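You operate a simulated robot arm through the tools that you are given. There is no shell and no other tool.

You are at the controls of a simulated robot arm. One attempt, no reset.

JOB
Kit one cap and one gland from the carousel into the white tray.
Fine: the cap in pocket 1, the gland in pocket 3; turn the carousel back to returns.
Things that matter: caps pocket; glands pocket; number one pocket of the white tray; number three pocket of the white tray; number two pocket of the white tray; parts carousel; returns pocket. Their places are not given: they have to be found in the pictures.

It is judged by the outcome, as a careful person would: the job done as asked, and still so three seconds after it is handed in. It fails if anything else is knocked over, pushed out of place, dropped, spilled or broken. Lids that push on must go on centred and level and be pressed home; caps that screw on are set level and turned clockwise until they are tight.

ROBOT AND FRAMES
A 7-joint arm with a two-finger parallel gripper, fixed in place. Base frame: the origin is on the floor under the middle of its stand, x ahead of it, y to its left, z up; the work surface is at about z = 0.76. Readings come in m, degrees, newtons and seconds.
With the tool pointing down near the work surface it reaches from about 0.42 to 0.9 m from the base axis. Its first joint turns from -17.0 to 126.0 degrees. Payload 1.57 kg.
The TCP is the grasp point between the finger pads, 0.03 m short of the fingertips. In the tool frame z runs along the fingers and y along their closing line. Largest opening 0.08 m; finger width 0.017, thickness 0.012; the body of the gripper, 0.04 by 0.082 m, starts 0.08 m behind the TCP.
Orientation is that of the tool frame in the base frame, as a unit quaternion [w, x, y, z]. With the fingers straight down and closing along the base's y, the tool's x points along the base's -x, its y along +y and its z along -z.

CONTROLS
- The arm moves only by the tool servo_tool. Its argument "rows" is a list of rows, each a list of 2 entries, a list of its own where there are three numbers: the shift along the base's x, y, z in units of 30 mm (1.0 is 30 mm), then the turn, a rotation vector about the base's x, y, z in units of 6 degrees (1.0 is 6 degrees). In form: [[[dx, dy, dz], [wx, wy, wz]], ...]. A call has 1 to 20 rows; each row shifts and turns the commanded pose from where the row before left it. "gripper" is the opening, from 0 (shut) to 1 (fully open), set as the call begins (left out, the last holds). A call with a number of a shift or a turn outside -1 to 1 is refused whole. Rows are played at 5 a second. More than 0.05 m and 8.6 degrees between two rows, or a gripper value outside its range, and nothing of the call is played. A pose out of reach is approached as far as the arm can. The call stops where the force on the tool passes 40 N (or 10 N more than at its start, if that is more) or the arm is blocked; 0.2 s more then pass. The fingers move at their own pace (about 0.045 m/s each) and stop on an object; they squeeze with about 43 N. The grip force told is the motor's: it shows also when the fingers shut on nothing. Time passes only in rows, and 0.2 s behind the last, so rows that do not move let the fingers close. The reply holds the time, the measured pose of the TCP, the force on the tool along the base axes, the opening and the grip force, in the units named above and with some noise, with the torque about the TCP (base axes, N m) and any sound that the robot's microphone picked up.
- Cameras (640 x 400 px; columns grow to the right, rows downward): "scene" is fixed at [0.2206, -0.6486, 1.5026]; the picture's right is [0.36, -0.93, 0.00], its down [-0.75, -0.29, -0.59] and it looks along [0.55, 0.21, -0.81] (base axes); focal length 238 px, centre (320, 200). "wrist" rides on the gripper at [0.072, -0.007, -0.122] in the tool frame; the picture's right is [0.09, 1.00, 0.00], its down [-0.84, 0.08, -0.54] and it looks along [-0.54, 0.05, 0.84] (tool axes); focal length 238 px, centre (320, 200).
- camera(camera): a new picture of that camera. It takes no simulated time.
- lift_body(by): slides the trunk up (or, below 0, down) by that many m; the arm rides with it, the base frame stays. It gives what a move gives, with no picture.
- point_at(camera, pixels): for up to 12 pixels [column, row] of the newest picture of that camera ("zoom" is the newest enlarged one), the place [x, y, z] in the base frame of the surface seen there, good to about 0.002 m. It takes no simulated time.
- zoom(camera, box): a new picture of the part [left, top, right, bottom] of that camera's present view, enlarged. It takes no simulated time.
- finish_job(): hands the job in; it is judged then, once.

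Leave the gripper open and the arm clear of the work at the hand-in unless told otherwise.

The tools are called as a command line: name --argument value ..., lists and objects as JSON in quotes. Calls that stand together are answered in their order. servo_tool: Moves the arm, as the interface text tells. Its arguments: {"type":"object","properties":{"rows":{"type":"array"},"gripper":{"type":"number"}},"required":["rows"]} The other tools are called the same way: lift_body (by) moves the trunk up or down; camera (camera) takes a picture; point_at (camera, pixels) gives the place of the surface under pixels of a picture; zoom (camera, box) takes an enlarged picture of a part of a camera's view; finish_job () hands the job in.

At the start:

```text
clock: 0.0
tcp_pos: [0.7082, -0.0341, 1.1524]
tool_rot: [0.0, -0.001, 1.0, 0.001]
ft_force: [-0.4, 0.4, 1.0]
ft_torque: [-0.02, 0.01, -0.03]
gripper_width: 0.08
grip_force: 0.1
trunk travel left (down, up): [-0.725, 0.065]
```

scene: 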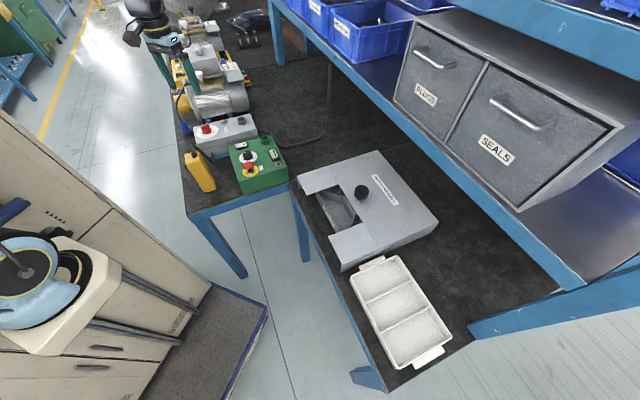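
wrist: 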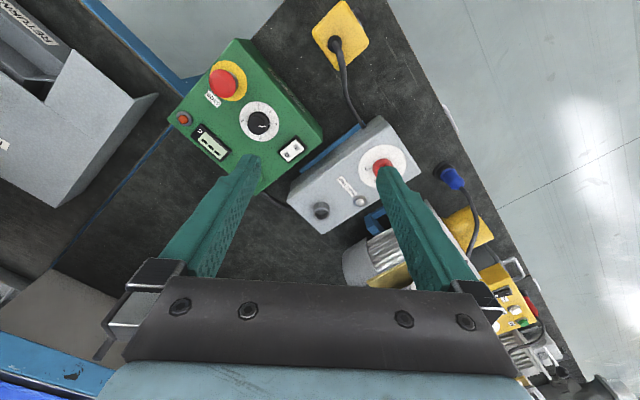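

I see a grey boxed unit with a black knob and an opening (about pixel 365,205 in the scene), and a white three-pocket tray at about (400,310). I'll zoom on both to read the labels.

zoom --camera "scene" --box '[280, 140, 450, 280]'

zoom --camera "scene" --box '[330, 240, 480, 380]'

zoom --camera "scene" --box '[170, 90, 300, 200]'

```text
2.86 times, centred on (365, 210) of scene
```

zoom: 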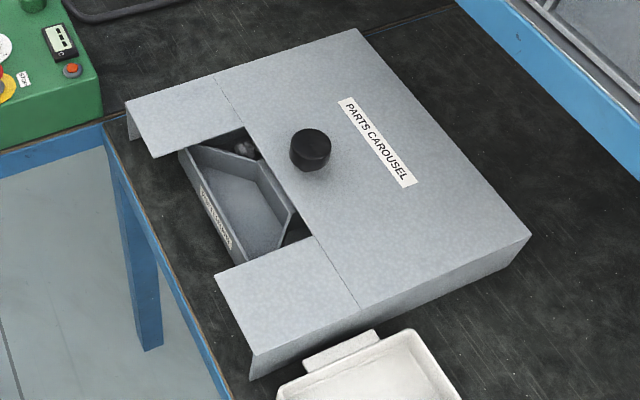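

```text
2.86 times, centred on (405, 310) of scene
```

zoom: 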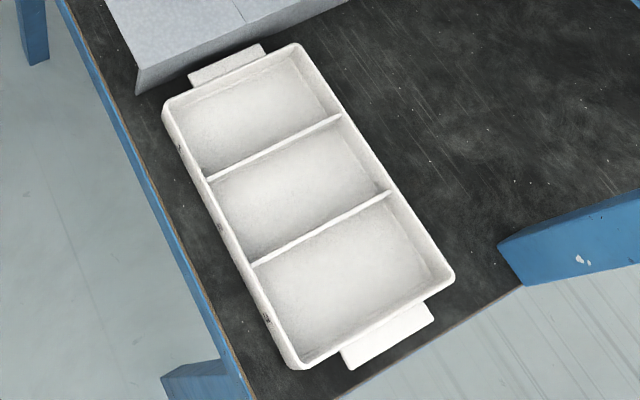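

```text
3.64 times, centred on (235, 145) of scene
```

zoom: 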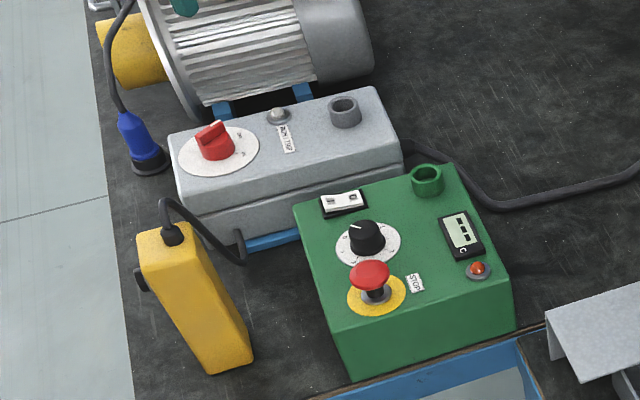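

The carousel is under a grey cover with a black knob and a window showing one pocket. I'll take a fresh scene zoom and measure the knob, window, cover and pocket points.

zoom --camera "scene" --box '[280, 140, 450, 280]'

point_at --camera "zoom" --pixels '[[311, 136], [311, 165], [125, 100], [152, 157], [215, 275], [316, 236], [242, 127], [253, 378], [530, 236], [357, 30], [250, 200], [265, 240]]'

```text
2.86 times, centred on (365, 210) of scene
```

zoom: 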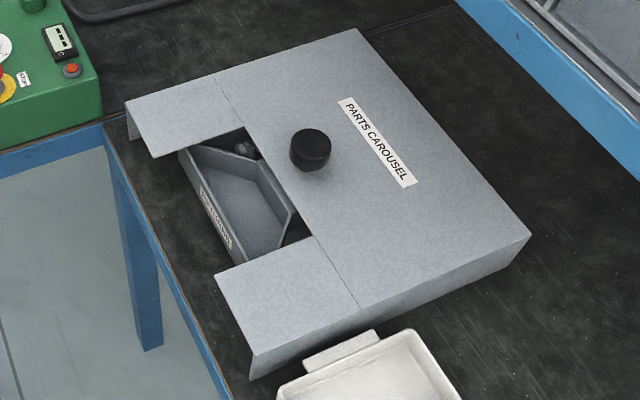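

```text
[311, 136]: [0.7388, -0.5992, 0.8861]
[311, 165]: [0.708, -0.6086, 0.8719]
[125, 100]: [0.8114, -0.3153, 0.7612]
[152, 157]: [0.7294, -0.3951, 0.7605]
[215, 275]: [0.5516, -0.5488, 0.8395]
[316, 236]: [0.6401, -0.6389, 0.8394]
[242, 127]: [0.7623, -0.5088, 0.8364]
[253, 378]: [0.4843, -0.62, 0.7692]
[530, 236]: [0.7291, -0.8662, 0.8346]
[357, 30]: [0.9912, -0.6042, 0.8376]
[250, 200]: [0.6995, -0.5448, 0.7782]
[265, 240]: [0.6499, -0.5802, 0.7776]
```

Knob top is near (0.73,-0.60,0.886), cover top z≈0.839. Now I'll zoom on the pocket label and the wrist view's top-left, and measure the tray.

zoom --camera "wrist" --box '[0, 0, 160, 100]'

zoom --camera "scene" --box '[315, 175, 371, 235]'

zoom --camera "scene" --box '[330, 240, 480, 380]'

point_at --camera "zoom" --pixels '[[255, 110], [295, 190], [345, 270], [208, 180], [342, 115], [252, 265], [390, 192], [165, 105], [298, 45], [295, 368], [452, 275], [240, 60]]'

```text
4.00 times, centred on (80, 50) of wrist
```

zoom: 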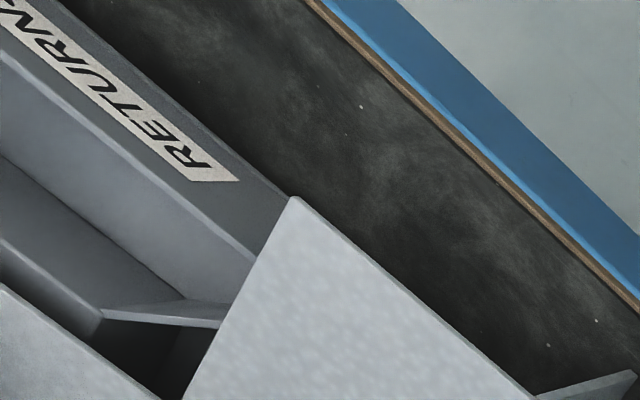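

```text
6.67 times, centred on (343, 205) of scene
```

zoom: 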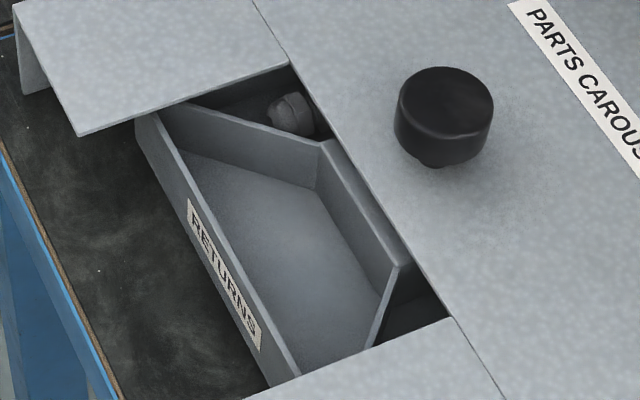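

```text
2.86 times, centred on (405, 310) of scene
```

zoom: 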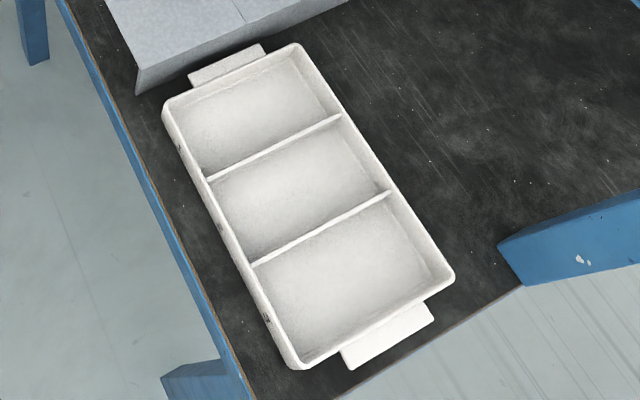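

```text
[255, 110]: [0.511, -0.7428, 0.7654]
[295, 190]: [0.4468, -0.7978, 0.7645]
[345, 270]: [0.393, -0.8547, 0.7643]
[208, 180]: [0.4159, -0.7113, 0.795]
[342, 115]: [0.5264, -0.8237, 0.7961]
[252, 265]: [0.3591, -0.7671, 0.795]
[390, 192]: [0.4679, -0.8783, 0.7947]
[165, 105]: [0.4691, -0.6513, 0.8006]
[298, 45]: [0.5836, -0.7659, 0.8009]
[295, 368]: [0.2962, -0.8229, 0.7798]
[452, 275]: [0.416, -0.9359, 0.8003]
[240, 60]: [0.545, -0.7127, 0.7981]
```

Tray pockets lie near (0.51,-0.74), (0.45,-0.80) and (0.39,-0.855), floor z≈0.765; the tray and carousel are turned about 45°. The number labels are on the side facing the robot. Before moving, I'll measure the shelf and drawers for clearance.

camera --camera "scene"

point_at --camera "scene" --pixels '[[395, 95], [445, 148], [516, 208], [585, 285], [470, 325], [270, 10], [330, 50], [500, 150], [560, 300], [412, 20], [610, 128], [352, 195]]'

zoom --camera "scene" --box '[0, 200, 200, 400]'

```text
taken
```

scene: 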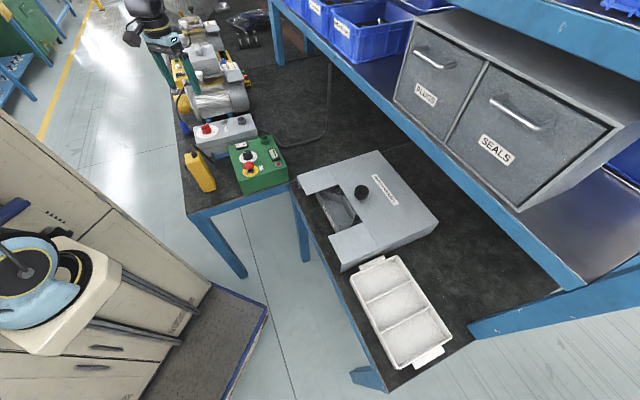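

```text
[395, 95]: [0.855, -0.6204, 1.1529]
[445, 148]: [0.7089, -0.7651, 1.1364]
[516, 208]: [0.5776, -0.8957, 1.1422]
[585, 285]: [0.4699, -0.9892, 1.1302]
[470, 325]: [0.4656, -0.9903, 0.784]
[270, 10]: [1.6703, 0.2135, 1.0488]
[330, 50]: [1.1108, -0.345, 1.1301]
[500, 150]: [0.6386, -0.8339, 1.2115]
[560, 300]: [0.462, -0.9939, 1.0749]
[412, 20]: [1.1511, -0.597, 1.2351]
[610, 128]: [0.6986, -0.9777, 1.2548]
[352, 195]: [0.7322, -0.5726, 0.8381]
```

```text
2.00 times, centred on (100, 300) of scene
```

zoom: 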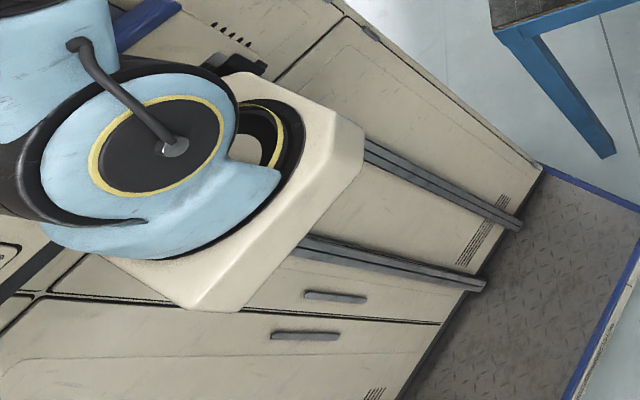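

The shelf overhang front plane is about x−y=1.456, so it sits only ~85 mm behind the knob at z≥1.05. I'll locate the robot's shoulder axis to understand reach.

point_at --camera "zoom" --pixels '[[160, 150], [200, 60], [300, 110], [330, 200], [260, 160], [500, 220], [620, 300], [540, 170], [60, 40]]'

zoom --camera "scene" --box '[100, 0, 260, 100]'

```text
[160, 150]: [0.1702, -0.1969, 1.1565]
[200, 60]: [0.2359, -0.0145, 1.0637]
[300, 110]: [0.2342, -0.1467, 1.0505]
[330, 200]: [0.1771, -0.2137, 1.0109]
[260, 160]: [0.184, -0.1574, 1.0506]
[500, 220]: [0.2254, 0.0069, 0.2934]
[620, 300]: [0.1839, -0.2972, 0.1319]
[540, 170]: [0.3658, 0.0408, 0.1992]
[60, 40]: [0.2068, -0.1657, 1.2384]
```

```text
4.00 times, centred on (180, 50) of scene
```

zoom: 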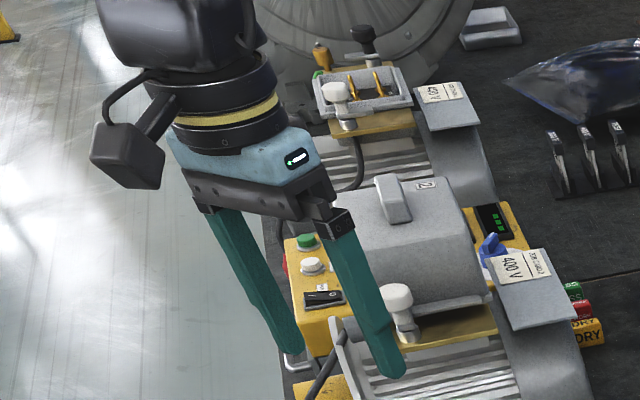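

The shoulder sits near (0.17,-0.12), so the carousel and tray are within reach. I'll swing over to about (0.55,-0.45,1.13), turning the tool -45° so that it lines up with the tray and carousel.

servo_tool --rows '[[[-0.35, -0.93, 0], [0, 0, -0.5]], [[-0.35, -0.93, 0], [0, 0, -0.5]], [[-0.35, -0.93, 0], [0, 0, -0.5]], [[-0.35, -0.93, 0], [0, 0, -0.5]], [[-0.35, -0.93, 0], [0, 0, -0.5]], [[-0.35, -0.93, 0], [0, 0, -0.5]], [[-0.35, -0.93, 0], [0, 0, -0.5]], [[-0.35, -0.93, 0], [0, 0, -0.5]], [[-0.35, -0.93, 0], [0, 0, -0.5]], [[-0.35, -0.93, 0], [0, 0, -0.5]], [[-0.35, -0.93, 0], [0, 0, -0.5]], [[-0.35, -0.93, 0], [0, 0, -0.5]], [[-0.35, -0.93, 0], [0, 0, -0.5]], [[-0.35, -0.93, 0], [0, 0, -0.5]], [[-0.35, -0.93, 0], [0, 0, -0.5]], [[0, 0, 0], [0, 0, 0]]]' --gripper 1

camera --camera "wrist"

camera --camera "scene"

```text
clock: 3.4
tcp_pos: [0.5519, -0.4564, 1.1548]
tool_rot: [0.001, 0.383, 0.924, 0.0]
ft_force: [0.8, 0.6, 1.1]
ft_torque: [0.02, 0.04, 0.02]
gripper_width: 0.0798
grip_force: 0.0
trunk travel left (down, up): [-0.725, 0.065]
```

```text
taken
```

wrist: 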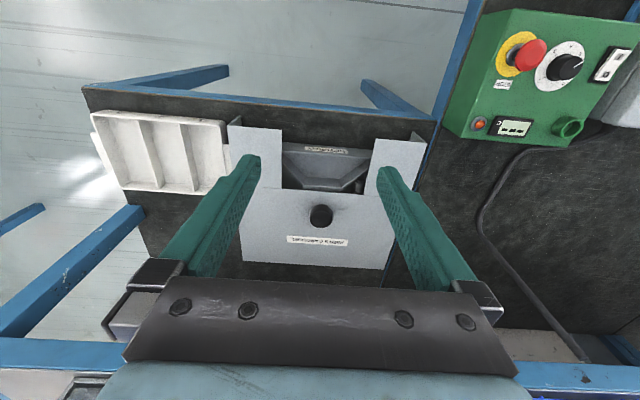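

```text
taken
```

scene: 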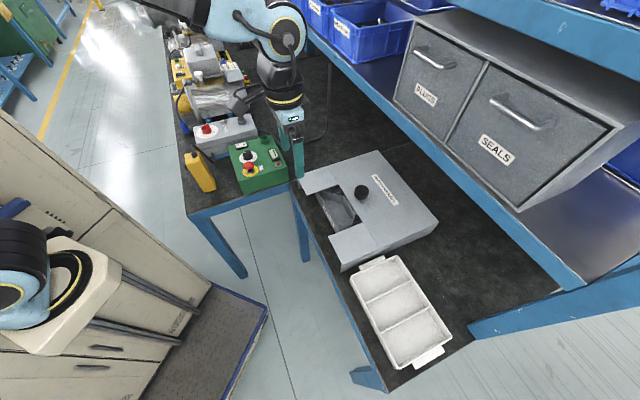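

The move worked. I'll zoom the wrist view on the tray's near side (around (160,118)) for numbers and on the carousel window.

zoom --camera "wrist" --box '[80, 90, 240, 200]'

zoom --camera "wrist" --box '[260, 130, 390, 240]'

```text
3.64 times, centred on (160, 145) of wrist
```

zoom: 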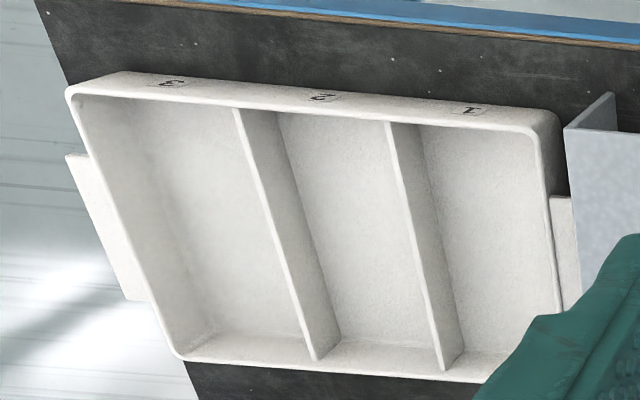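

```text
3.64 times, centred on (325, 185) of wrist
```

zoom: 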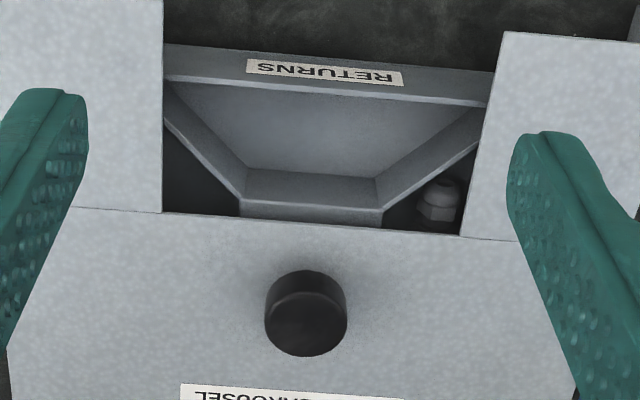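

zoom --camera "wrist" --box '[95, 100, 165, 130]'

zoom --camera "wrist" --box '[155, 100, 225, 130]'

```text
9.14 times, centred on (130, 115) of wrist
```

zoom: 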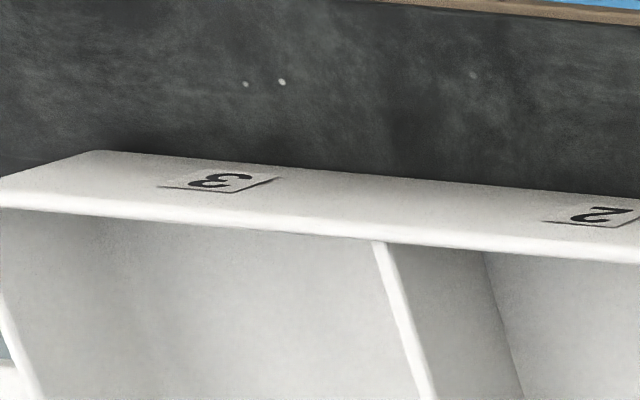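

```text
9.14 times, centred on (190, 115) of wrist
```

zoom: 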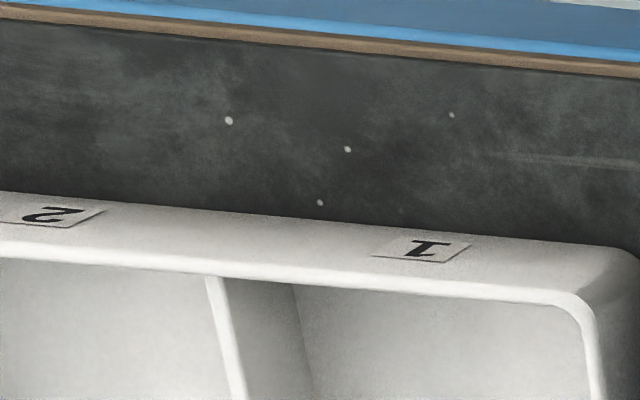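

The labels read 1 nearest the carousel, then 2, then 3 at the far end. Next I'll measure the knob's top rim and base precisely.

zoom --camera "wrist" --box '[290, 190, 354, 230]'

zoom --camera "scene" --box '[335, 170, 391, 210]'

```text
10.00 times, centred on (322, 210) of wrist
```

zoom: 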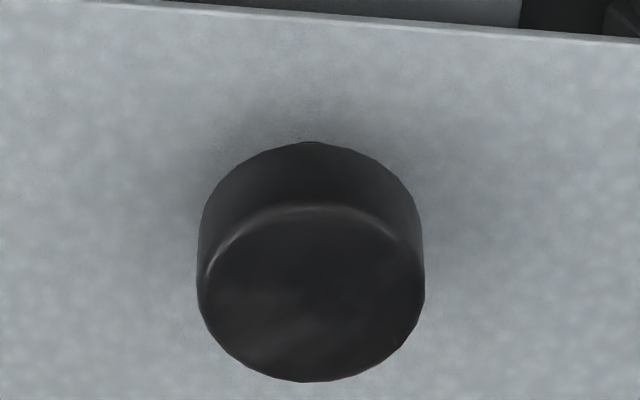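

```text
10.00 times, centred on (363, 190) of scene
```

zoom: 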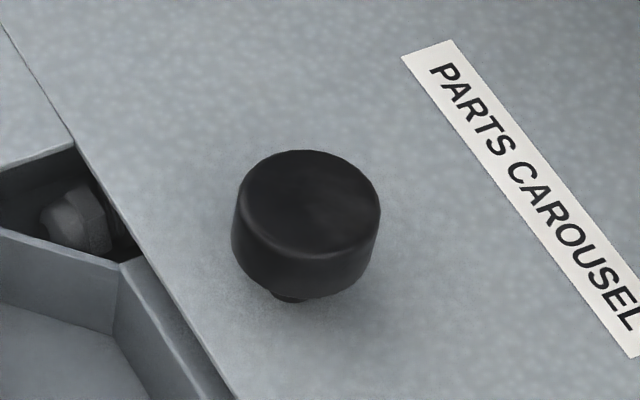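

point_at --camera "zoom" --pixels '[[250, 195], [372, 210], [308, 155], [308, 240], [308, 200], [308, 280], [275, 170], [345, 170]]'

zoom --camera "wrist" --box '[290, 190, 354, 230]'

point_at --camera "zoom" --pixels '[[213, 290], [412, 290], [310, 222], [310, 374], [310, 295], [310, 160]]'

```text
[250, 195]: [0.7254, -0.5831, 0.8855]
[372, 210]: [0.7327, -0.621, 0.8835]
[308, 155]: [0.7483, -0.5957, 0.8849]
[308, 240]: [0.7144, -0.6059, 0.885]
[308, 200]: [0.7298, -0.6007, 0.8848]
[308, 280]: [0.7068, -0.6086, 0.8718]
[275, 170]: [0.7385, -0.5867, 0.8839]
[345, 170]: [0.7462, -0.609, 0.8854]
```

```text
10.00 times, centred on (322, 210) of wrist
```

zoom: 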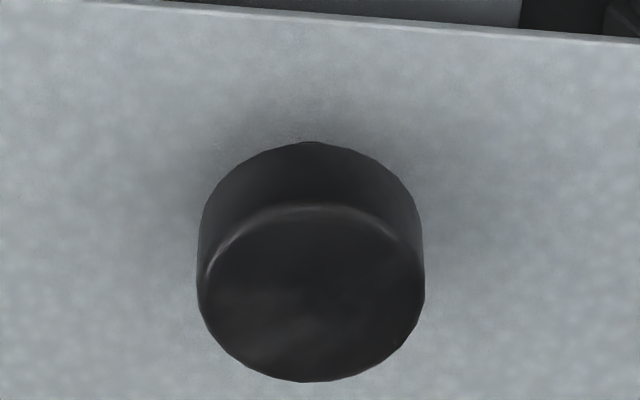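

```text
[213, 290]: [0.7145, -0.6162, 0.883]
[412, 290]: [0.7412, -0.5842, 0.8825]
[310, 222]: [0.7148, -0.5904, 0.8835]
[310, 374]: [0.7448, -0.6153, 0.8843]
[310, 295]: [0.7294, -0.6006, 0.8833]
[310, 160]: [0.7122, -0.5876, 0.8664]
```

The knob axis works out at about (0.7295,-0.601), top z≈0.885, diameter about 43 mm. I'll move above it to z≈0.96, keeping the tool's -45° yaw, and then check the clearance to the shelf.

servo_tool --rows '[[[0.592, -0.482, -0.4], [0, 0, 0]], [[0.592, -0.482, -0.4], [0, 0, 0]], [[0.592, -0.482, -0.4], [0, 0, 0]], [[0.592, -0.482, -0.4], [0, 0, 0]], [[0.592, -0.482, -0.4], [0, 0, 0]], [[0.592, -0.482, -0.4], [0, 0, 0]], [[0.592, -0.482, -0.4], [0, 0, 0]], [[0.592, -0.482, -0.4], [0, 0, 0]], [[0.592, -0.482, -0.4], [0, 0, 0]], [[0.592, -0.482, -0.4], [0, 0, 0]], [[0, 0, 0], [0, 0, 0]]]'

camera --camera "wrist"

camera --camera "scene"

```text
clock: 5.8
tcp_pos: [0.7298, -0.599, 1.0324]
tool_rot: [0.0, 0.382, 0.924, -0.001]
ft_force: [0.3, -0.3, -0.7]
ft_torque: [0.01, 0.0, 0.01]
gripper_width: 0.0801
grip_force: 0.0
trunk travel left (down, up): [-0.725, 0.065]
```

```text
taken
```

wrist: 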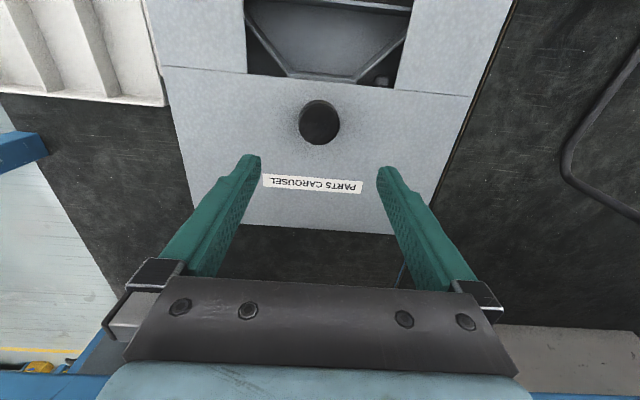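

```text
taken
```

scene: 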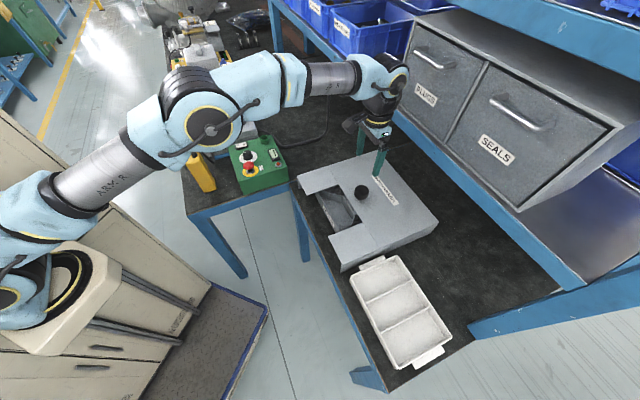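

The wrist is near the drawers. I'll zoom in and measure how far the wrist links are from the drawer fronts.

zoom --camera "scene" --box '[330, 40, 442, 170]'

point_at --camera "zoom" --pixels '[[330, 60], [385, 100], [360, 140], [340, 180], [400, 80], [330, 200], [300, 240], [270, 200], [370, 30], [395, 130]]'

```text
3.08 times, centred on (386, 105) of scene
```

zoom: 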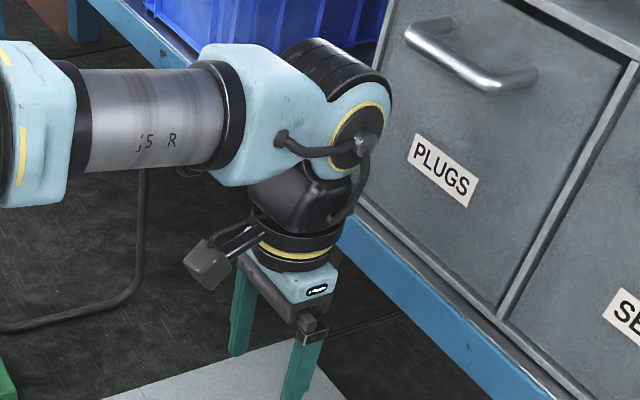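

```text
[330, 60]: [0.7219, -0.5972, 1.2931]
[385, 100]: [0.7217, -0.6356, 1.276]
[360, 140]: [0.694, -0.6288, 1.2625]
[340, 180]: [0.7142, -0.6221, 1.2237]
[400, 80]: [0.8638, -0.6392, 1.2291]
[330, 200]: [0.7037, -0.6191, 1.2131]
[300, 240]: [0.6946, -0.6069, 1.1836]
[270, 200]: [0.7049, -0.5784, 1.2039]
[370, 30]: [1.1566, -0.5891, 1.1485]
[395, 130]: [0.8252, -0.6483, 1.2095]
```

Clearance is adequate: the wrist axis is about 90 mm from the shelf and the links are ~50 mm in radius. I'll descend with open fingers straddling the knob to TCP z≈0.88, leaving fingertips ~10 mm above the cover.

servo_tool --rows '[[[0, -0.03, -0.8], [0, 0, 0]], [[0, -0.03, -0.8], [0, 0, 0]], [[0, 0, -0.8], [0, 0, 0]], [[0, 0, -0.8], [0, 0, 0]], [[0, 0, -0.6], [0, 0, 0]], [[0, 0, -0.6], [0, 0, 0]], [[0, 0, -0.4], [0, 0, 0]], [[0, 0, -0.2], [0, 0, 0]], [[0, 0, 0], [0, 0, 0]]]'

camera --camera "wrist"

camera --camera "scene"

```text
clock: 7.8
tcp_pos: [0.7296, -0.6, 0.882]
tool_rot: [0.0, 0.382, 0.924, 0.001]
ft_force: [0.2, 0.3, 0.0]
ft_torque: [0.02, 0.0, 0.02]
gripper_width: 0.0799
grip_force: 0.0
trunk travel left (down, up): [-0.725, 0.065]
```

```text
taken
```

wrist: 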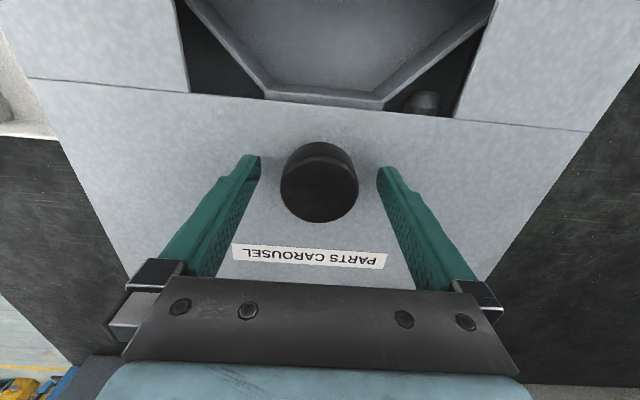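

```text
taken
```

scene: 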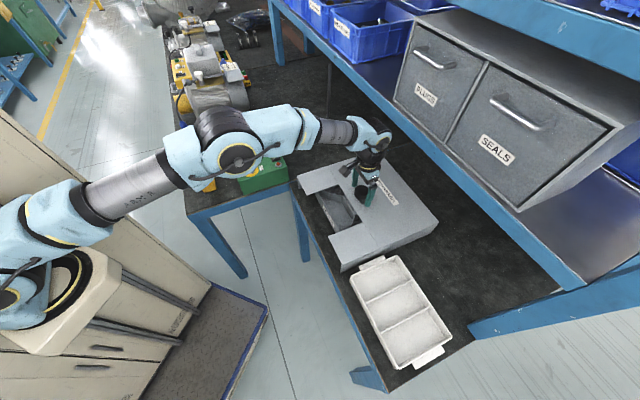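

The knob (about (319,185) in the wrist view) is centred between the fingers. I'll measure the pocket walls to estimate the sector angle, then lower slightly and close.

point_at --camera "wrist" --pixels '[[264, 92], [215, 25], [383, 102], [455, 42], [320, 97], [425, 103], [320, 195], [90, 60], [500, 130]]'

servo_tool --rows '[[[0, 0, -0.13], [0, 0, 0]], [[0, 0, 0], [0, 0, 0]]]'

```text
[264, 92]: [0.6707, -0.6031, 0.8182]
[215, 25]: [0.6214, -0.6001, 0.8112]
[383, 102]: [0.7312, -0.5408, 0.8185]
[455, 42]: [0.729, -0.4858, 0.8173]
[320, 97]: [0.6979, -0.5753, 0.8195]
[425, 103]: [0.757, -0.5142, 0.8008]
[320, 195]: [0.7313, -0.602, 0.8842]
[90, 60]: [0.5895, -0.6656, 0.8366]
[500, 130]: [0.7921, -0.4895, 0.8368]
```

```text
clock: 8.4
tcp_pos: [0.7295, -0.601, 0.8778]
tool_rot: [0.0, 0.383, 0.924, 0.0]
ft_force: [-0.1, -0.2, 0.4]
ft_torque: [0.04, -0.01, 0.05]
gripper_width: 0.0802
grip_force: 0.0
trunk travel left (down, up): [-0.725, 0.065]
```

The pocket walls run along about 180° and 90°, so there are four pockets, 90° apart. Now I'll close on the knob and wait.

servo_tool --rows '[[[0, 0, 0], [0, 0, 0]], [[0, 0, 0], [0, 0, 0]], [[0, 0, 0], [0, 0, 0]], [[0, 0, 0], [0, 0, 0]], [[0, 0, 0], [0, 0, 0]]]' --gripper 0.3

zoom --camera "wrist" --box '[170, 0, 490, 300]'

```text
clock: 9.6
tcp_pos: [0.7295, -0.6018, 0.877]
tool_rot: [0.0, 0.382, 0.924, -0.001]
ft_force: [-2.5, -2.8, -0.4]
ft_torque: [-0.06, -0.11, 0.0]
gripper_width: 0.0468
grip_force: 42.4
trunk travel left (down, up): [-0.725, 0.065]
```

```text
1.33 times, centred on (330, 150) of wrist
```

zoom: 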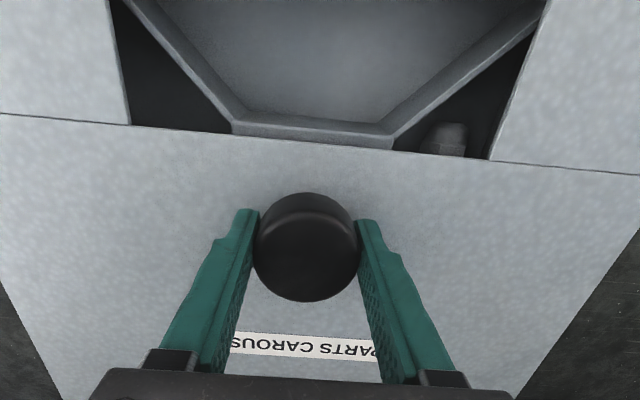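

Gripped: the knob is 46.8 mm wide with only ~4 N side force. I'll turn +12° (counterclockwise from above) as a test and read the force, torque and sound.

servo_tool --rows '[[[0, 0, 0], [0, 0, 0.5]], [[0, 0, 0], [0, 0, 0.5]], [[0, 0, 0], [0, 0, 0.5]], [[0, 0, 0], [0, 0, 0.5]], [[0, 0, 0], [0, 0, 0]]]'

zoom --camera "scene" --box '[305, 160, 401, 240]'

camera --camera "wrist"

```text
clock: 10.8
tcp_pos: [0.7279, -0.6024, 0.8785]
tool_rot: [0.0, 0.284, 0.959, -0.001]
ft_force: [-1.5, -9.3, -2.6]
ft_torque: [0.06, -1.08, 0.04]
gripper_width: 0.047
grip_force: 45.0
trunk travel left (down, up): [-0.725, 0.065]
```

```text
5.00 times, centred on (353, 200) of scene
```

zoom: 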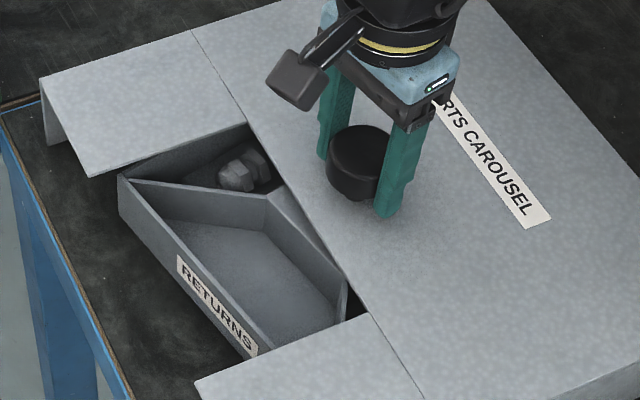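

```text
taken
```

wrist: 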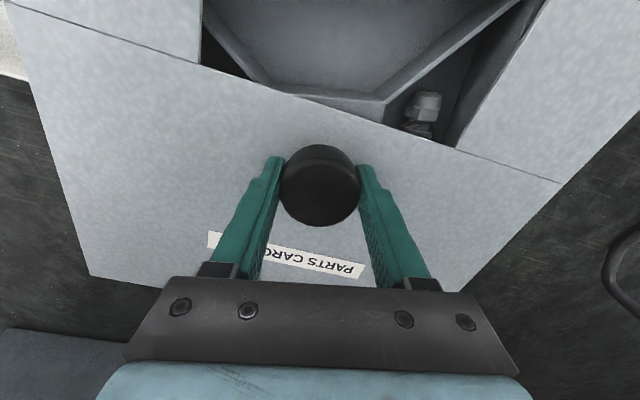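

The carousel turns 1:1 with the knob, and the neighbouring pocket with a hex-shaped part is coming into view. I'll continue another +40°.

servo_tool --rows '[[[0, 0, 0], [0, 0, 0.667]], [[0, 0, 0], [0, 0, 0.667]], [[0, 0, 0], [0, 0, 0.667]], [[0, 0, 0], [0, 0, 0.667]], [[0, 0, 0], [0, 0, 0.667]], [[0, 0, 0], [0, 0, 0.667]], [[0, 0, 0], [0, 0, 0.667]], [[0, 0, 0], [0, 0, 0.667]], [[0, 0, 0], [0, 0, 0.667]], [[0, 0, 0], [0, 0, 0.667]], [[0, 0, 0], [0, 0, 0]]]'

zoom --camera "scene" --box '[305, 160, 401, 240]'

camera --camera "wrist"

camera --camera "scene"

```text
clock: 13.2
tcp_pos: [0.7284, -0.6024, 0.8783]
tool_rot: [-0.001, -0.062, 0.998, 0.0]
ft_force: [-7.3, -25.5, -7.8]
ft_torque: [-0.12, -0.06, -0.04]
gripper_width: 0.0466
grip_force: 44.8
trunk travel left (down, up): [-0.725, 0.065]
```

```text
5.00 times, centred on (353, 200) of scene
```

zoom: 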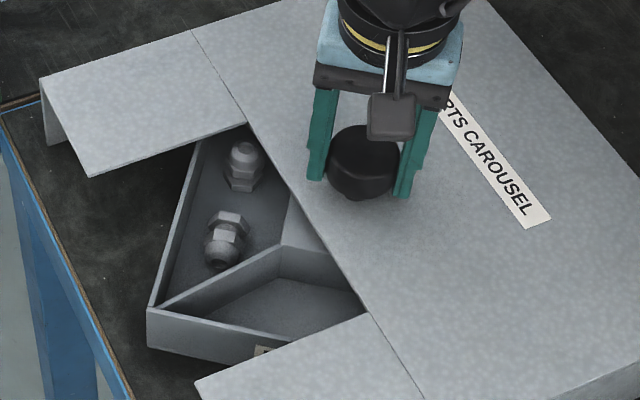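

```text
taken
```

wrist: 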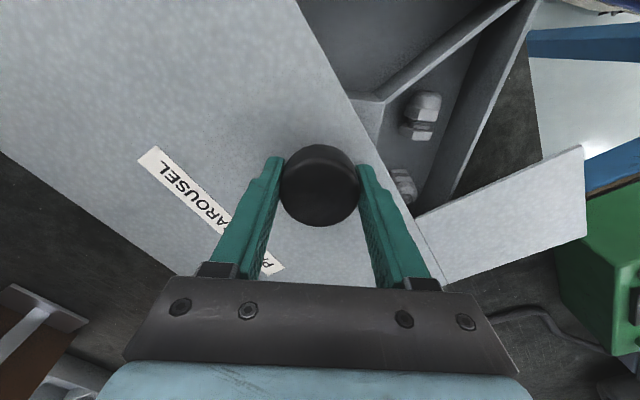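

```text
taken
```

scene: 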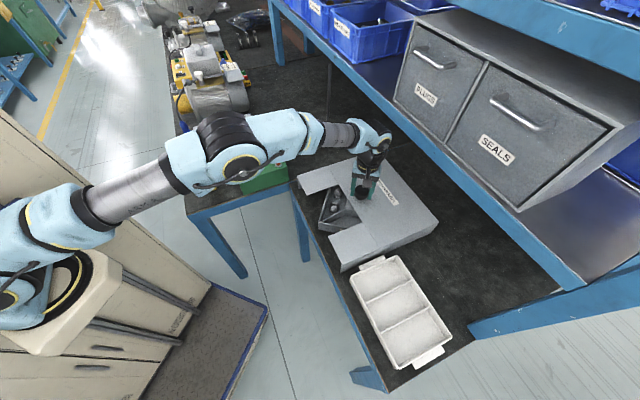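

This pocket holds cable-gland-looking parts. Side force has grown to -25 N in y, meaning the true knob axis is slightly further toward -y. I'll nudge the tool by about (-0.5,-1.8) mm to relieve it.

servo_tool --rows '[[[-0.01, -0.06, 0], [0, 0, 0]], [[0, 0, 0], [0, 0, 0]]]'

```text
clock: 13.8
tcp_pos: [0.729, -0.6027, 0.8797]
tool_rot: [0.0, -0.061, 0.998, 0.001]
ft_force: [-11.0, -17.0, -4.0]
ft_torque: [-0.38, 0.74, -0.01]
gripper_width: 0.0469
grip_force: 44.4
trunk travel left (down, up): [-0.725, 0.065]
```

The force dropped to about -17 N in y, so that direction is right. I'll nudge a bit more the same way.

servo_tool --rows '[[[-0.03, -0.08, 0], [0, 0, 0]], [[0, 0, 0], [0, 0, 0]]]'

```text
clock: 14.4
tcp_pos: [0.729, -0.6029, 0.8782]
tool_rot: [0.0, -0.061, 0.998, 0.001]
ft_force: [-9.0, -1.5, -1.4]
ft_torque: [-0.81, 1.32, 0.07]
gripper_width: 0.0469
grip_force: 44.9
trunk travel left (down, up): [-0.725, 0.065]
```

Force in y is relieved. I'll turn the remaining +38° to make a full 90°.

servo_tool --rows '[[[0, 0, 0], [0, 0, 0.633]], [[0, 0, 0], [0, 0, 0.633]], [[0, 0, 0], [0, 0, 0.633]], [[0, 0, 0], [0, 0, 0.633]], [[0, 0, 0], [0, 0, 0.633]], [[0, 0, 0], [0, 0, 0.633]], [[0, 0, 0], [0, 0, 0.633]], [[0, 0, 0], [0, 0, 0.633]], [[0, 0, 0], [0, 0, 0.633]], [[0, 0, 0], [0, 0, 0.633]], [[0, 0, 0], [0, 0, 0]]]'

zoom --camera "scene" --box '[305, 160, 401, 240]'

camera --camera "scene"

```text
clock: 16.8
tcp_pos: [0.7289, -0.6026, 0.8795]
tool_rot: [0.001, -0.384, 0.924, 0.001]
ft_force: [-4.8, 22.5, -5.5]
ft_torque: [0.2, -1.33, 0.08]
gripper_width: 0.0468
grip_force: 44.9
trunk travel left (down, up): [-0.725, 0.065]
```

```text
5.00 times, centred on (353, 200) of scene
```

zoom: 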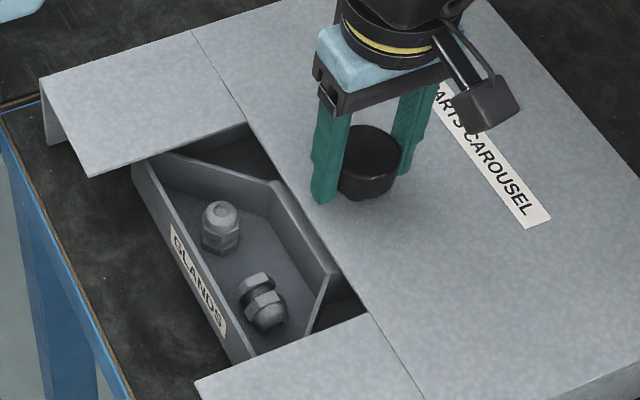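

```text
taken
```

scene: 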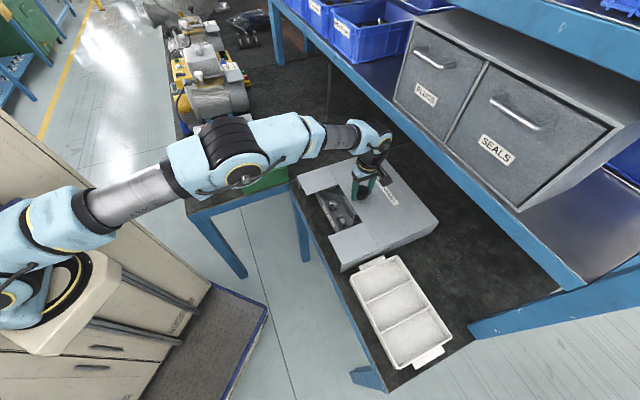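

The GLANDS label is now lined up in the window, with one gland standing and one lying. I'll open the gripper and lift straight up.

servo_tool --rows '[[[0, 0, 0], [0, 0, 0]], [[0, 0, 0], [0, 0, 0]], [[0, 0, 0], [0, 0, 0]], [[0, 0, 0.3], [0, 0, 0]], [[0, 0, 0.6], [0, 0, 0]], [[0, 0, 0.9], [0, 0, 0]], [[0, 0, 0.9], [0, 0, 0]], [[0, 0, 0.9], [0, 0, 0]], [[0, 0, 0.9], [0, 0, 0]], [[0, 0, 0], [0, 0, 0]]]' --gripper 1

zoom --camera "scene" --box '[305, 160, 401, 240]'

```text
clock: 19.0
tcp_pos: [0.7274, -0.6061, 1.0126]
tool_rot: [0.0, -0.383, 0.924, -0.001]
ft_force: [-0.6, 0.3, -0.1]
ft_torque: [0.01, 0.02, -0.01]
gripper_width: 0.0802
grip_force: 0.0
trunk travel left (down, up): [-0.725, 0.065]
```

```text
5.00 times, centred on (353, 200) of scene
```

zoom: 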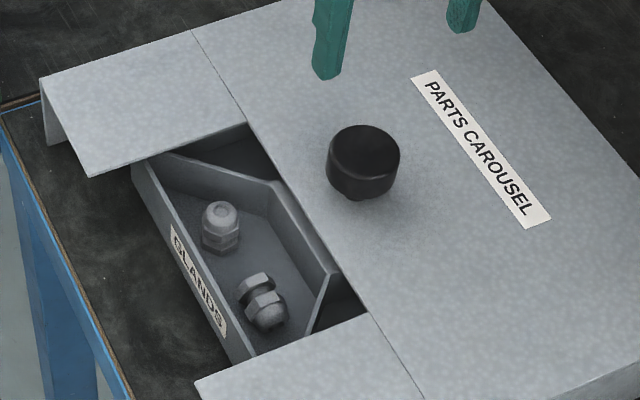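

The carousel held its position. I'll zoom closely on the glands and measure them.

zoom --camera "scene" --box '[320, 182, 380, 236]'

point_at --camera "zoom" --pixels '[[205, 165], [205, 190], [205, 225], [275, 270], [250, 240], [280, 300], [160, 110], [340, 165], [390, 240], [370, 330], [60, 90], [230, 350]]'

```text
7.41 times, centred on (350, 209) of scene
```

zoom: 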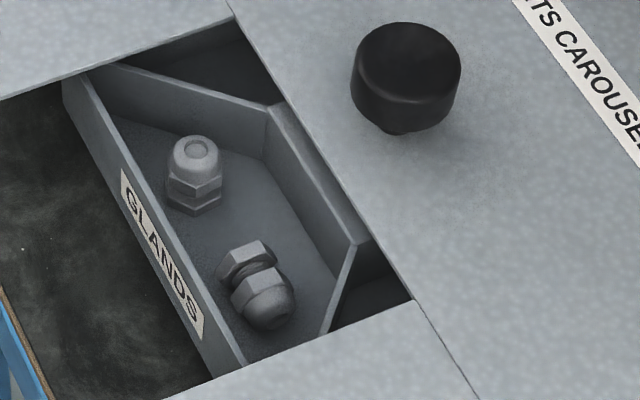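

```text
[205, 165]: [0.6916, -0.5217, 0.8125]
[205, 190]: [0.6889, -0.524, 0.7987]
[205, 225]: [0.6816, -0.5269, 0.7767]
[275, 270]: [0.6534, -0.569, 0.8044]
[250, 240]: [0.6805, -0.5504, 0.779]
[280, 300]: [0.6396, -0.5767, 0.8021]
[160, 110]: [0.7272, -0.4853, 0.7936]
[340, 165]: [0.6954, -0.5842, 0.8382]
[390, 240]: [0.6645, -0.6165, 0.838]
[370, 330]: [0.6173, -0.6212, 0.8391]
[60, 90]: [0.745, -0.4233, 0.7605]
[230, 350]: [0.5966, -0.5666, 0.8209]
```

I want the tool back at -45° yaw and positioned so the wrist camera looks into the window. I'll move to about (0.629,-0.502,1.0) while turning -90°.

servo_tool --rows '[[[-0.22, 0.23, 0], [0, 0, -1]], [[-0.22, 0.23, 0], [0, 0, -1]], [[-0.22, 0.23, 0], [0, 0, -1]], [[-0.22, 0.23, 0], [0, 0, -1]], [[-0.22, 0.23, 0], [0, 0, -1]], [[-0.22, 0.23, 0], [0, 0, -1]], [[-0.22, 0.23, 0], [0, 0, -1]], [[-0.22, 0.23, 0], [0, 0, -1]], [[-0.22, 0.23, 0], [0, 0, -1]], [[-0.22, 0.23, 0], [0, 0, -1]], [[-0.22, 0.23, 0], [0, 0, -1]], [[-0.22, 0.23, 0], [0, 0, -1]], [[-0.22, 0.23, 0], [0, 0, -1]], [[-0.22, 0.23, 0], [0, 0, -1]], [[-0.22, 0.23, 0], [0, 0, -1]], [[0, 0, 0], [0, 0, 0]]]'

camera --camera "wrist"

camera --camera "scene"

```text
clock: 22.4
tcp_pos: [0.6294, -0.5022, 1.0139]
tool_rot: [0.0, 0.383, 0.924, 0.0]
ft_force: [-0.2, -0.2, -0.9]
ft_torque: [0.01, 0.01, -0.02]
gripper_width: 0.0802
grip_force: 0.0
trunk travel left (down, up): [-0.725, 0.065]
```

```text
taken
```

wrist: 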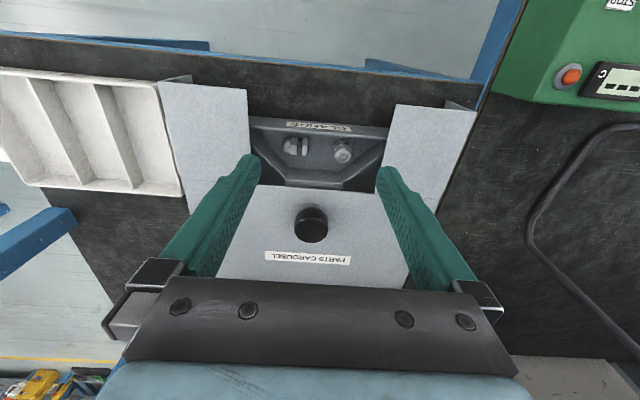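

```text
taken
```

scene: 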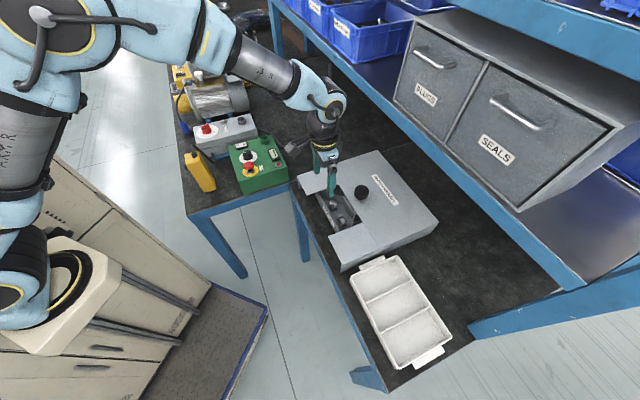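

zoom --camera "wrist" --box '[245, 110, 393, 200]'

point_at --camera "zoom" --pixels '[[400, 170], [425, 185], [425, 150], [230, 165], [190, 160], [265, 165], [470, 250], [540, 190], [80, 100], [30, 150], [330, 80], [310, 310]]'

```text
4.32 times, centred on (319, 155) of wrist
```

zoom: 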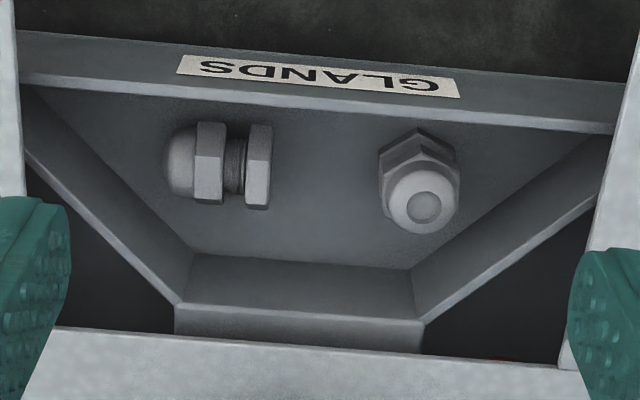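

```text
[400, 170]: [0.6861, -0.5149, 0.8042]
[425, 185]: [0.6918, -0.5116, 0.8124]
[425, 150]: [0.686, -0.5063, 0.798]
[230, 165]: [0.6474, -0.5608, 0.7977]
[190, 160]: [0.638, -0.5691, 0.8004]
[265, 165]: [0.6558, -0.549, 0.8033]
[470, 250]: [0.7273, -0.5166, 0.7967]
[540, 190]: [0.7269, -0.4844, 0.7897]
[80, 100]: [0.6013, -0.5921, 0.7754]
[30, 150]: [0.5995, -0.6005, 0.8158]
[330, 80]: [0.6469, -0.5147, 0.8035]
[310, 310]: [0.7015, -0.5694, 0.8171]
```

point_at --camera "zoom" --pixels '[[425, 207], [390, 205], [459, 205], [425, 232], [425, 128], [300, 103], [300, 115], [300, 250], [560, 160], [490, 215], [350, 180], [420, 300]]'

zoom --camera "wrist" --box '[325, 130, 365, 170]'

```text
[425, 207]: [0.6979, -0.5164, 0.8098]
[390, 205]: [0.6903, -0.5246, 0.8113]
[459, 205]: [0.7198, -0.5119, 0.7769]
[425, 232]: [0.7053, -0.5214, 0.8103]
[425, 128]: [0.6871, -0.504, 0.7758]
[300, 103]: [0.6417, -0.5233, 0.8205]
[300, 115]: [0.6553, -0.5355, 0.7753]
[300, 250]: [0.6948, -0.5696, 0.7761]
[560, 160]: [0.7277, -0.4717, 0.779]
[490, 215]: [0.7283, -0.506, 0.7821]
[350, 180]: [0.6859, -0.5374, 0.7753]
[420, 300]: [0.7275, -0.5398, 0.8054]
```

```text
10.00 times, centred on (345, 150) of wrist
```

zoom: 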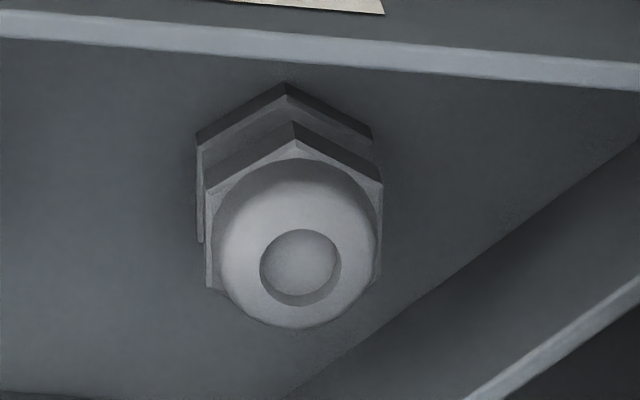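

point_at --camera "zoom" --pixels '[[222, 250], [368, 255], [300, 322], [298, 165], [300, 262], [208, 190], [381, 187], [200, 150], [372, 140], [285, 85], [297, 125], [240, 305]]'

```text
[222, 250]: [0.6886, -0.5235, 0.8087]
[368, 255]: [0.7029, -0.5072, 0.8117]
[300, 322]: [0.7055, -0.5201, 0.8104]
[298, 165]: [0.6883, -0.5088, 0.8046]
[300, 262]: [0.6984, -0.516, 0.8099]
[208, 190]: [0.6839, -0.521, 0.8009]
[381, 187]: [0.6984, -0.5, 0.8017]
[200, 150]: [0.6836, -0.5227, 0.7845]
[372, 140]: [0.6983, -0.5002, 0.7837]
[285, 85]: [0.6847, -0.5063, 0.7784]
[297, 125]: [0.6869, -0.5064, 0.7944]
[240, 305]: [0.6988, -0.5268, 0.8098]
```

The standing gland's axis is near (0.696,-0.516), with hex flats ~25 mm apart facing along the closing line, floor z≈0.7755. I'll narrow the gripper to ~40 mm opening so the right finger clears the slanted pocket wall, and move above it to z≈0.93.

servo_tool --rows '[[[0.438, -0.085, -0.56], [0, 0, 0]], [[0.438, -0.085, -0.56], [0, 0, 0]], [[0.438, -0.085, -0.56], [0, 0, 0]], [[0.438, -0.085, -0.56], [0, 0, 0]], [[0.438, -0.085, -0.56], [0, 0, 0]], [[0, 0, 0], [0, 0, 0]]]' --gripper 0.49

camera --camera "wrist"

zoom --camera "scene" --box '[305, 120, 401, 230]'

```text
clock: 23.8
tcp_pos: [0.6952, -0.5158, 0.9307]
tool_rot: [0.001, 0.383, 0.924, 0.001]
ft_force: [0.3, -0.6, 0.2]
ft_torque: [-0.02, -0.04, -0.02]
gripper_width: 0.039
grip_force: 0.1
trunk travel left (down, up): [-0.725, 0.065]
```

```text
taken
```

wrist: 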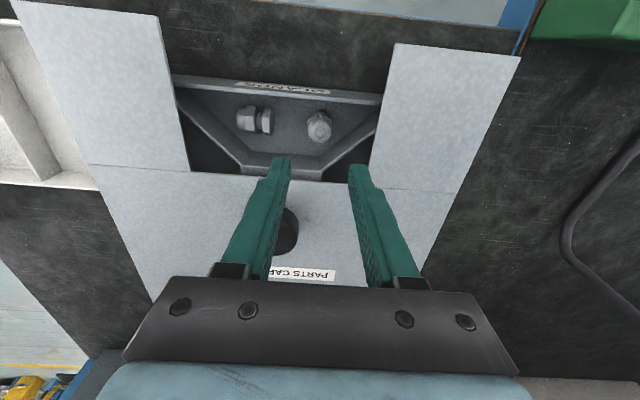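

```text
3.64 times, centred on (353, 175) of scene
```

zoom: 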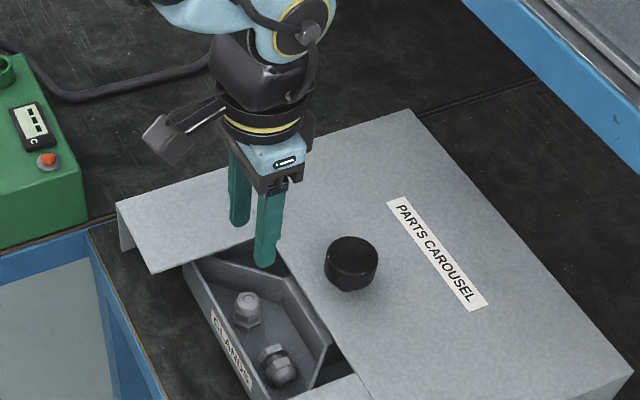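

I'll re-measure the gland from this closer view to confirm the alignment.

zoom --camera "wrist" --box '[295, 105, 345, 155]'

```text
8.00 times, centred on (320, 130) of wrist
```

zoom: 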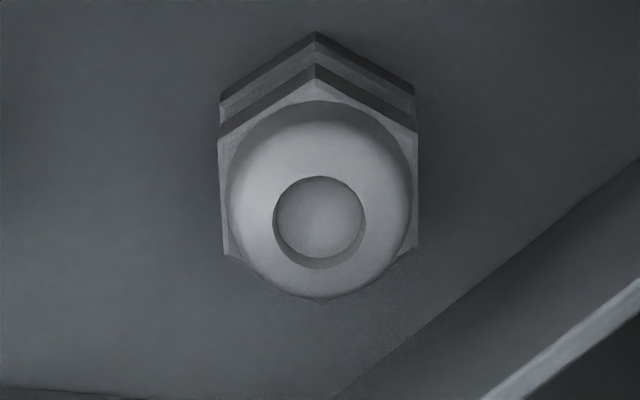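

point_at --camera "zoom" --pixels '[[240, 200], [400, 200], [320, 285], [320, 110], [222, 190], [414, 190], [320, 180], [530, 240], [600, 280]]'

```text
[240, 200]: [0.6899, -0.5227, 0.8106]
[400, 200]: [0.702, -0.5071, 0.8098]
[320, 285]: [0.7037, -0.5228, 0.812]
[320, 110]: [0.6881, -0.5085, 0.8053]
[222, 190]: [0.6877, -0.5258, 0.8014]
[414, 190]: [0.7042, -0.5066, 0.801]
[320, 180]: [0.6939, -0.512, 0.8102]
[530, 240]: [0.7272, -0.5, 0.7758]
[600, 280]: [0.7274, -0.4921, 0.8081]
```

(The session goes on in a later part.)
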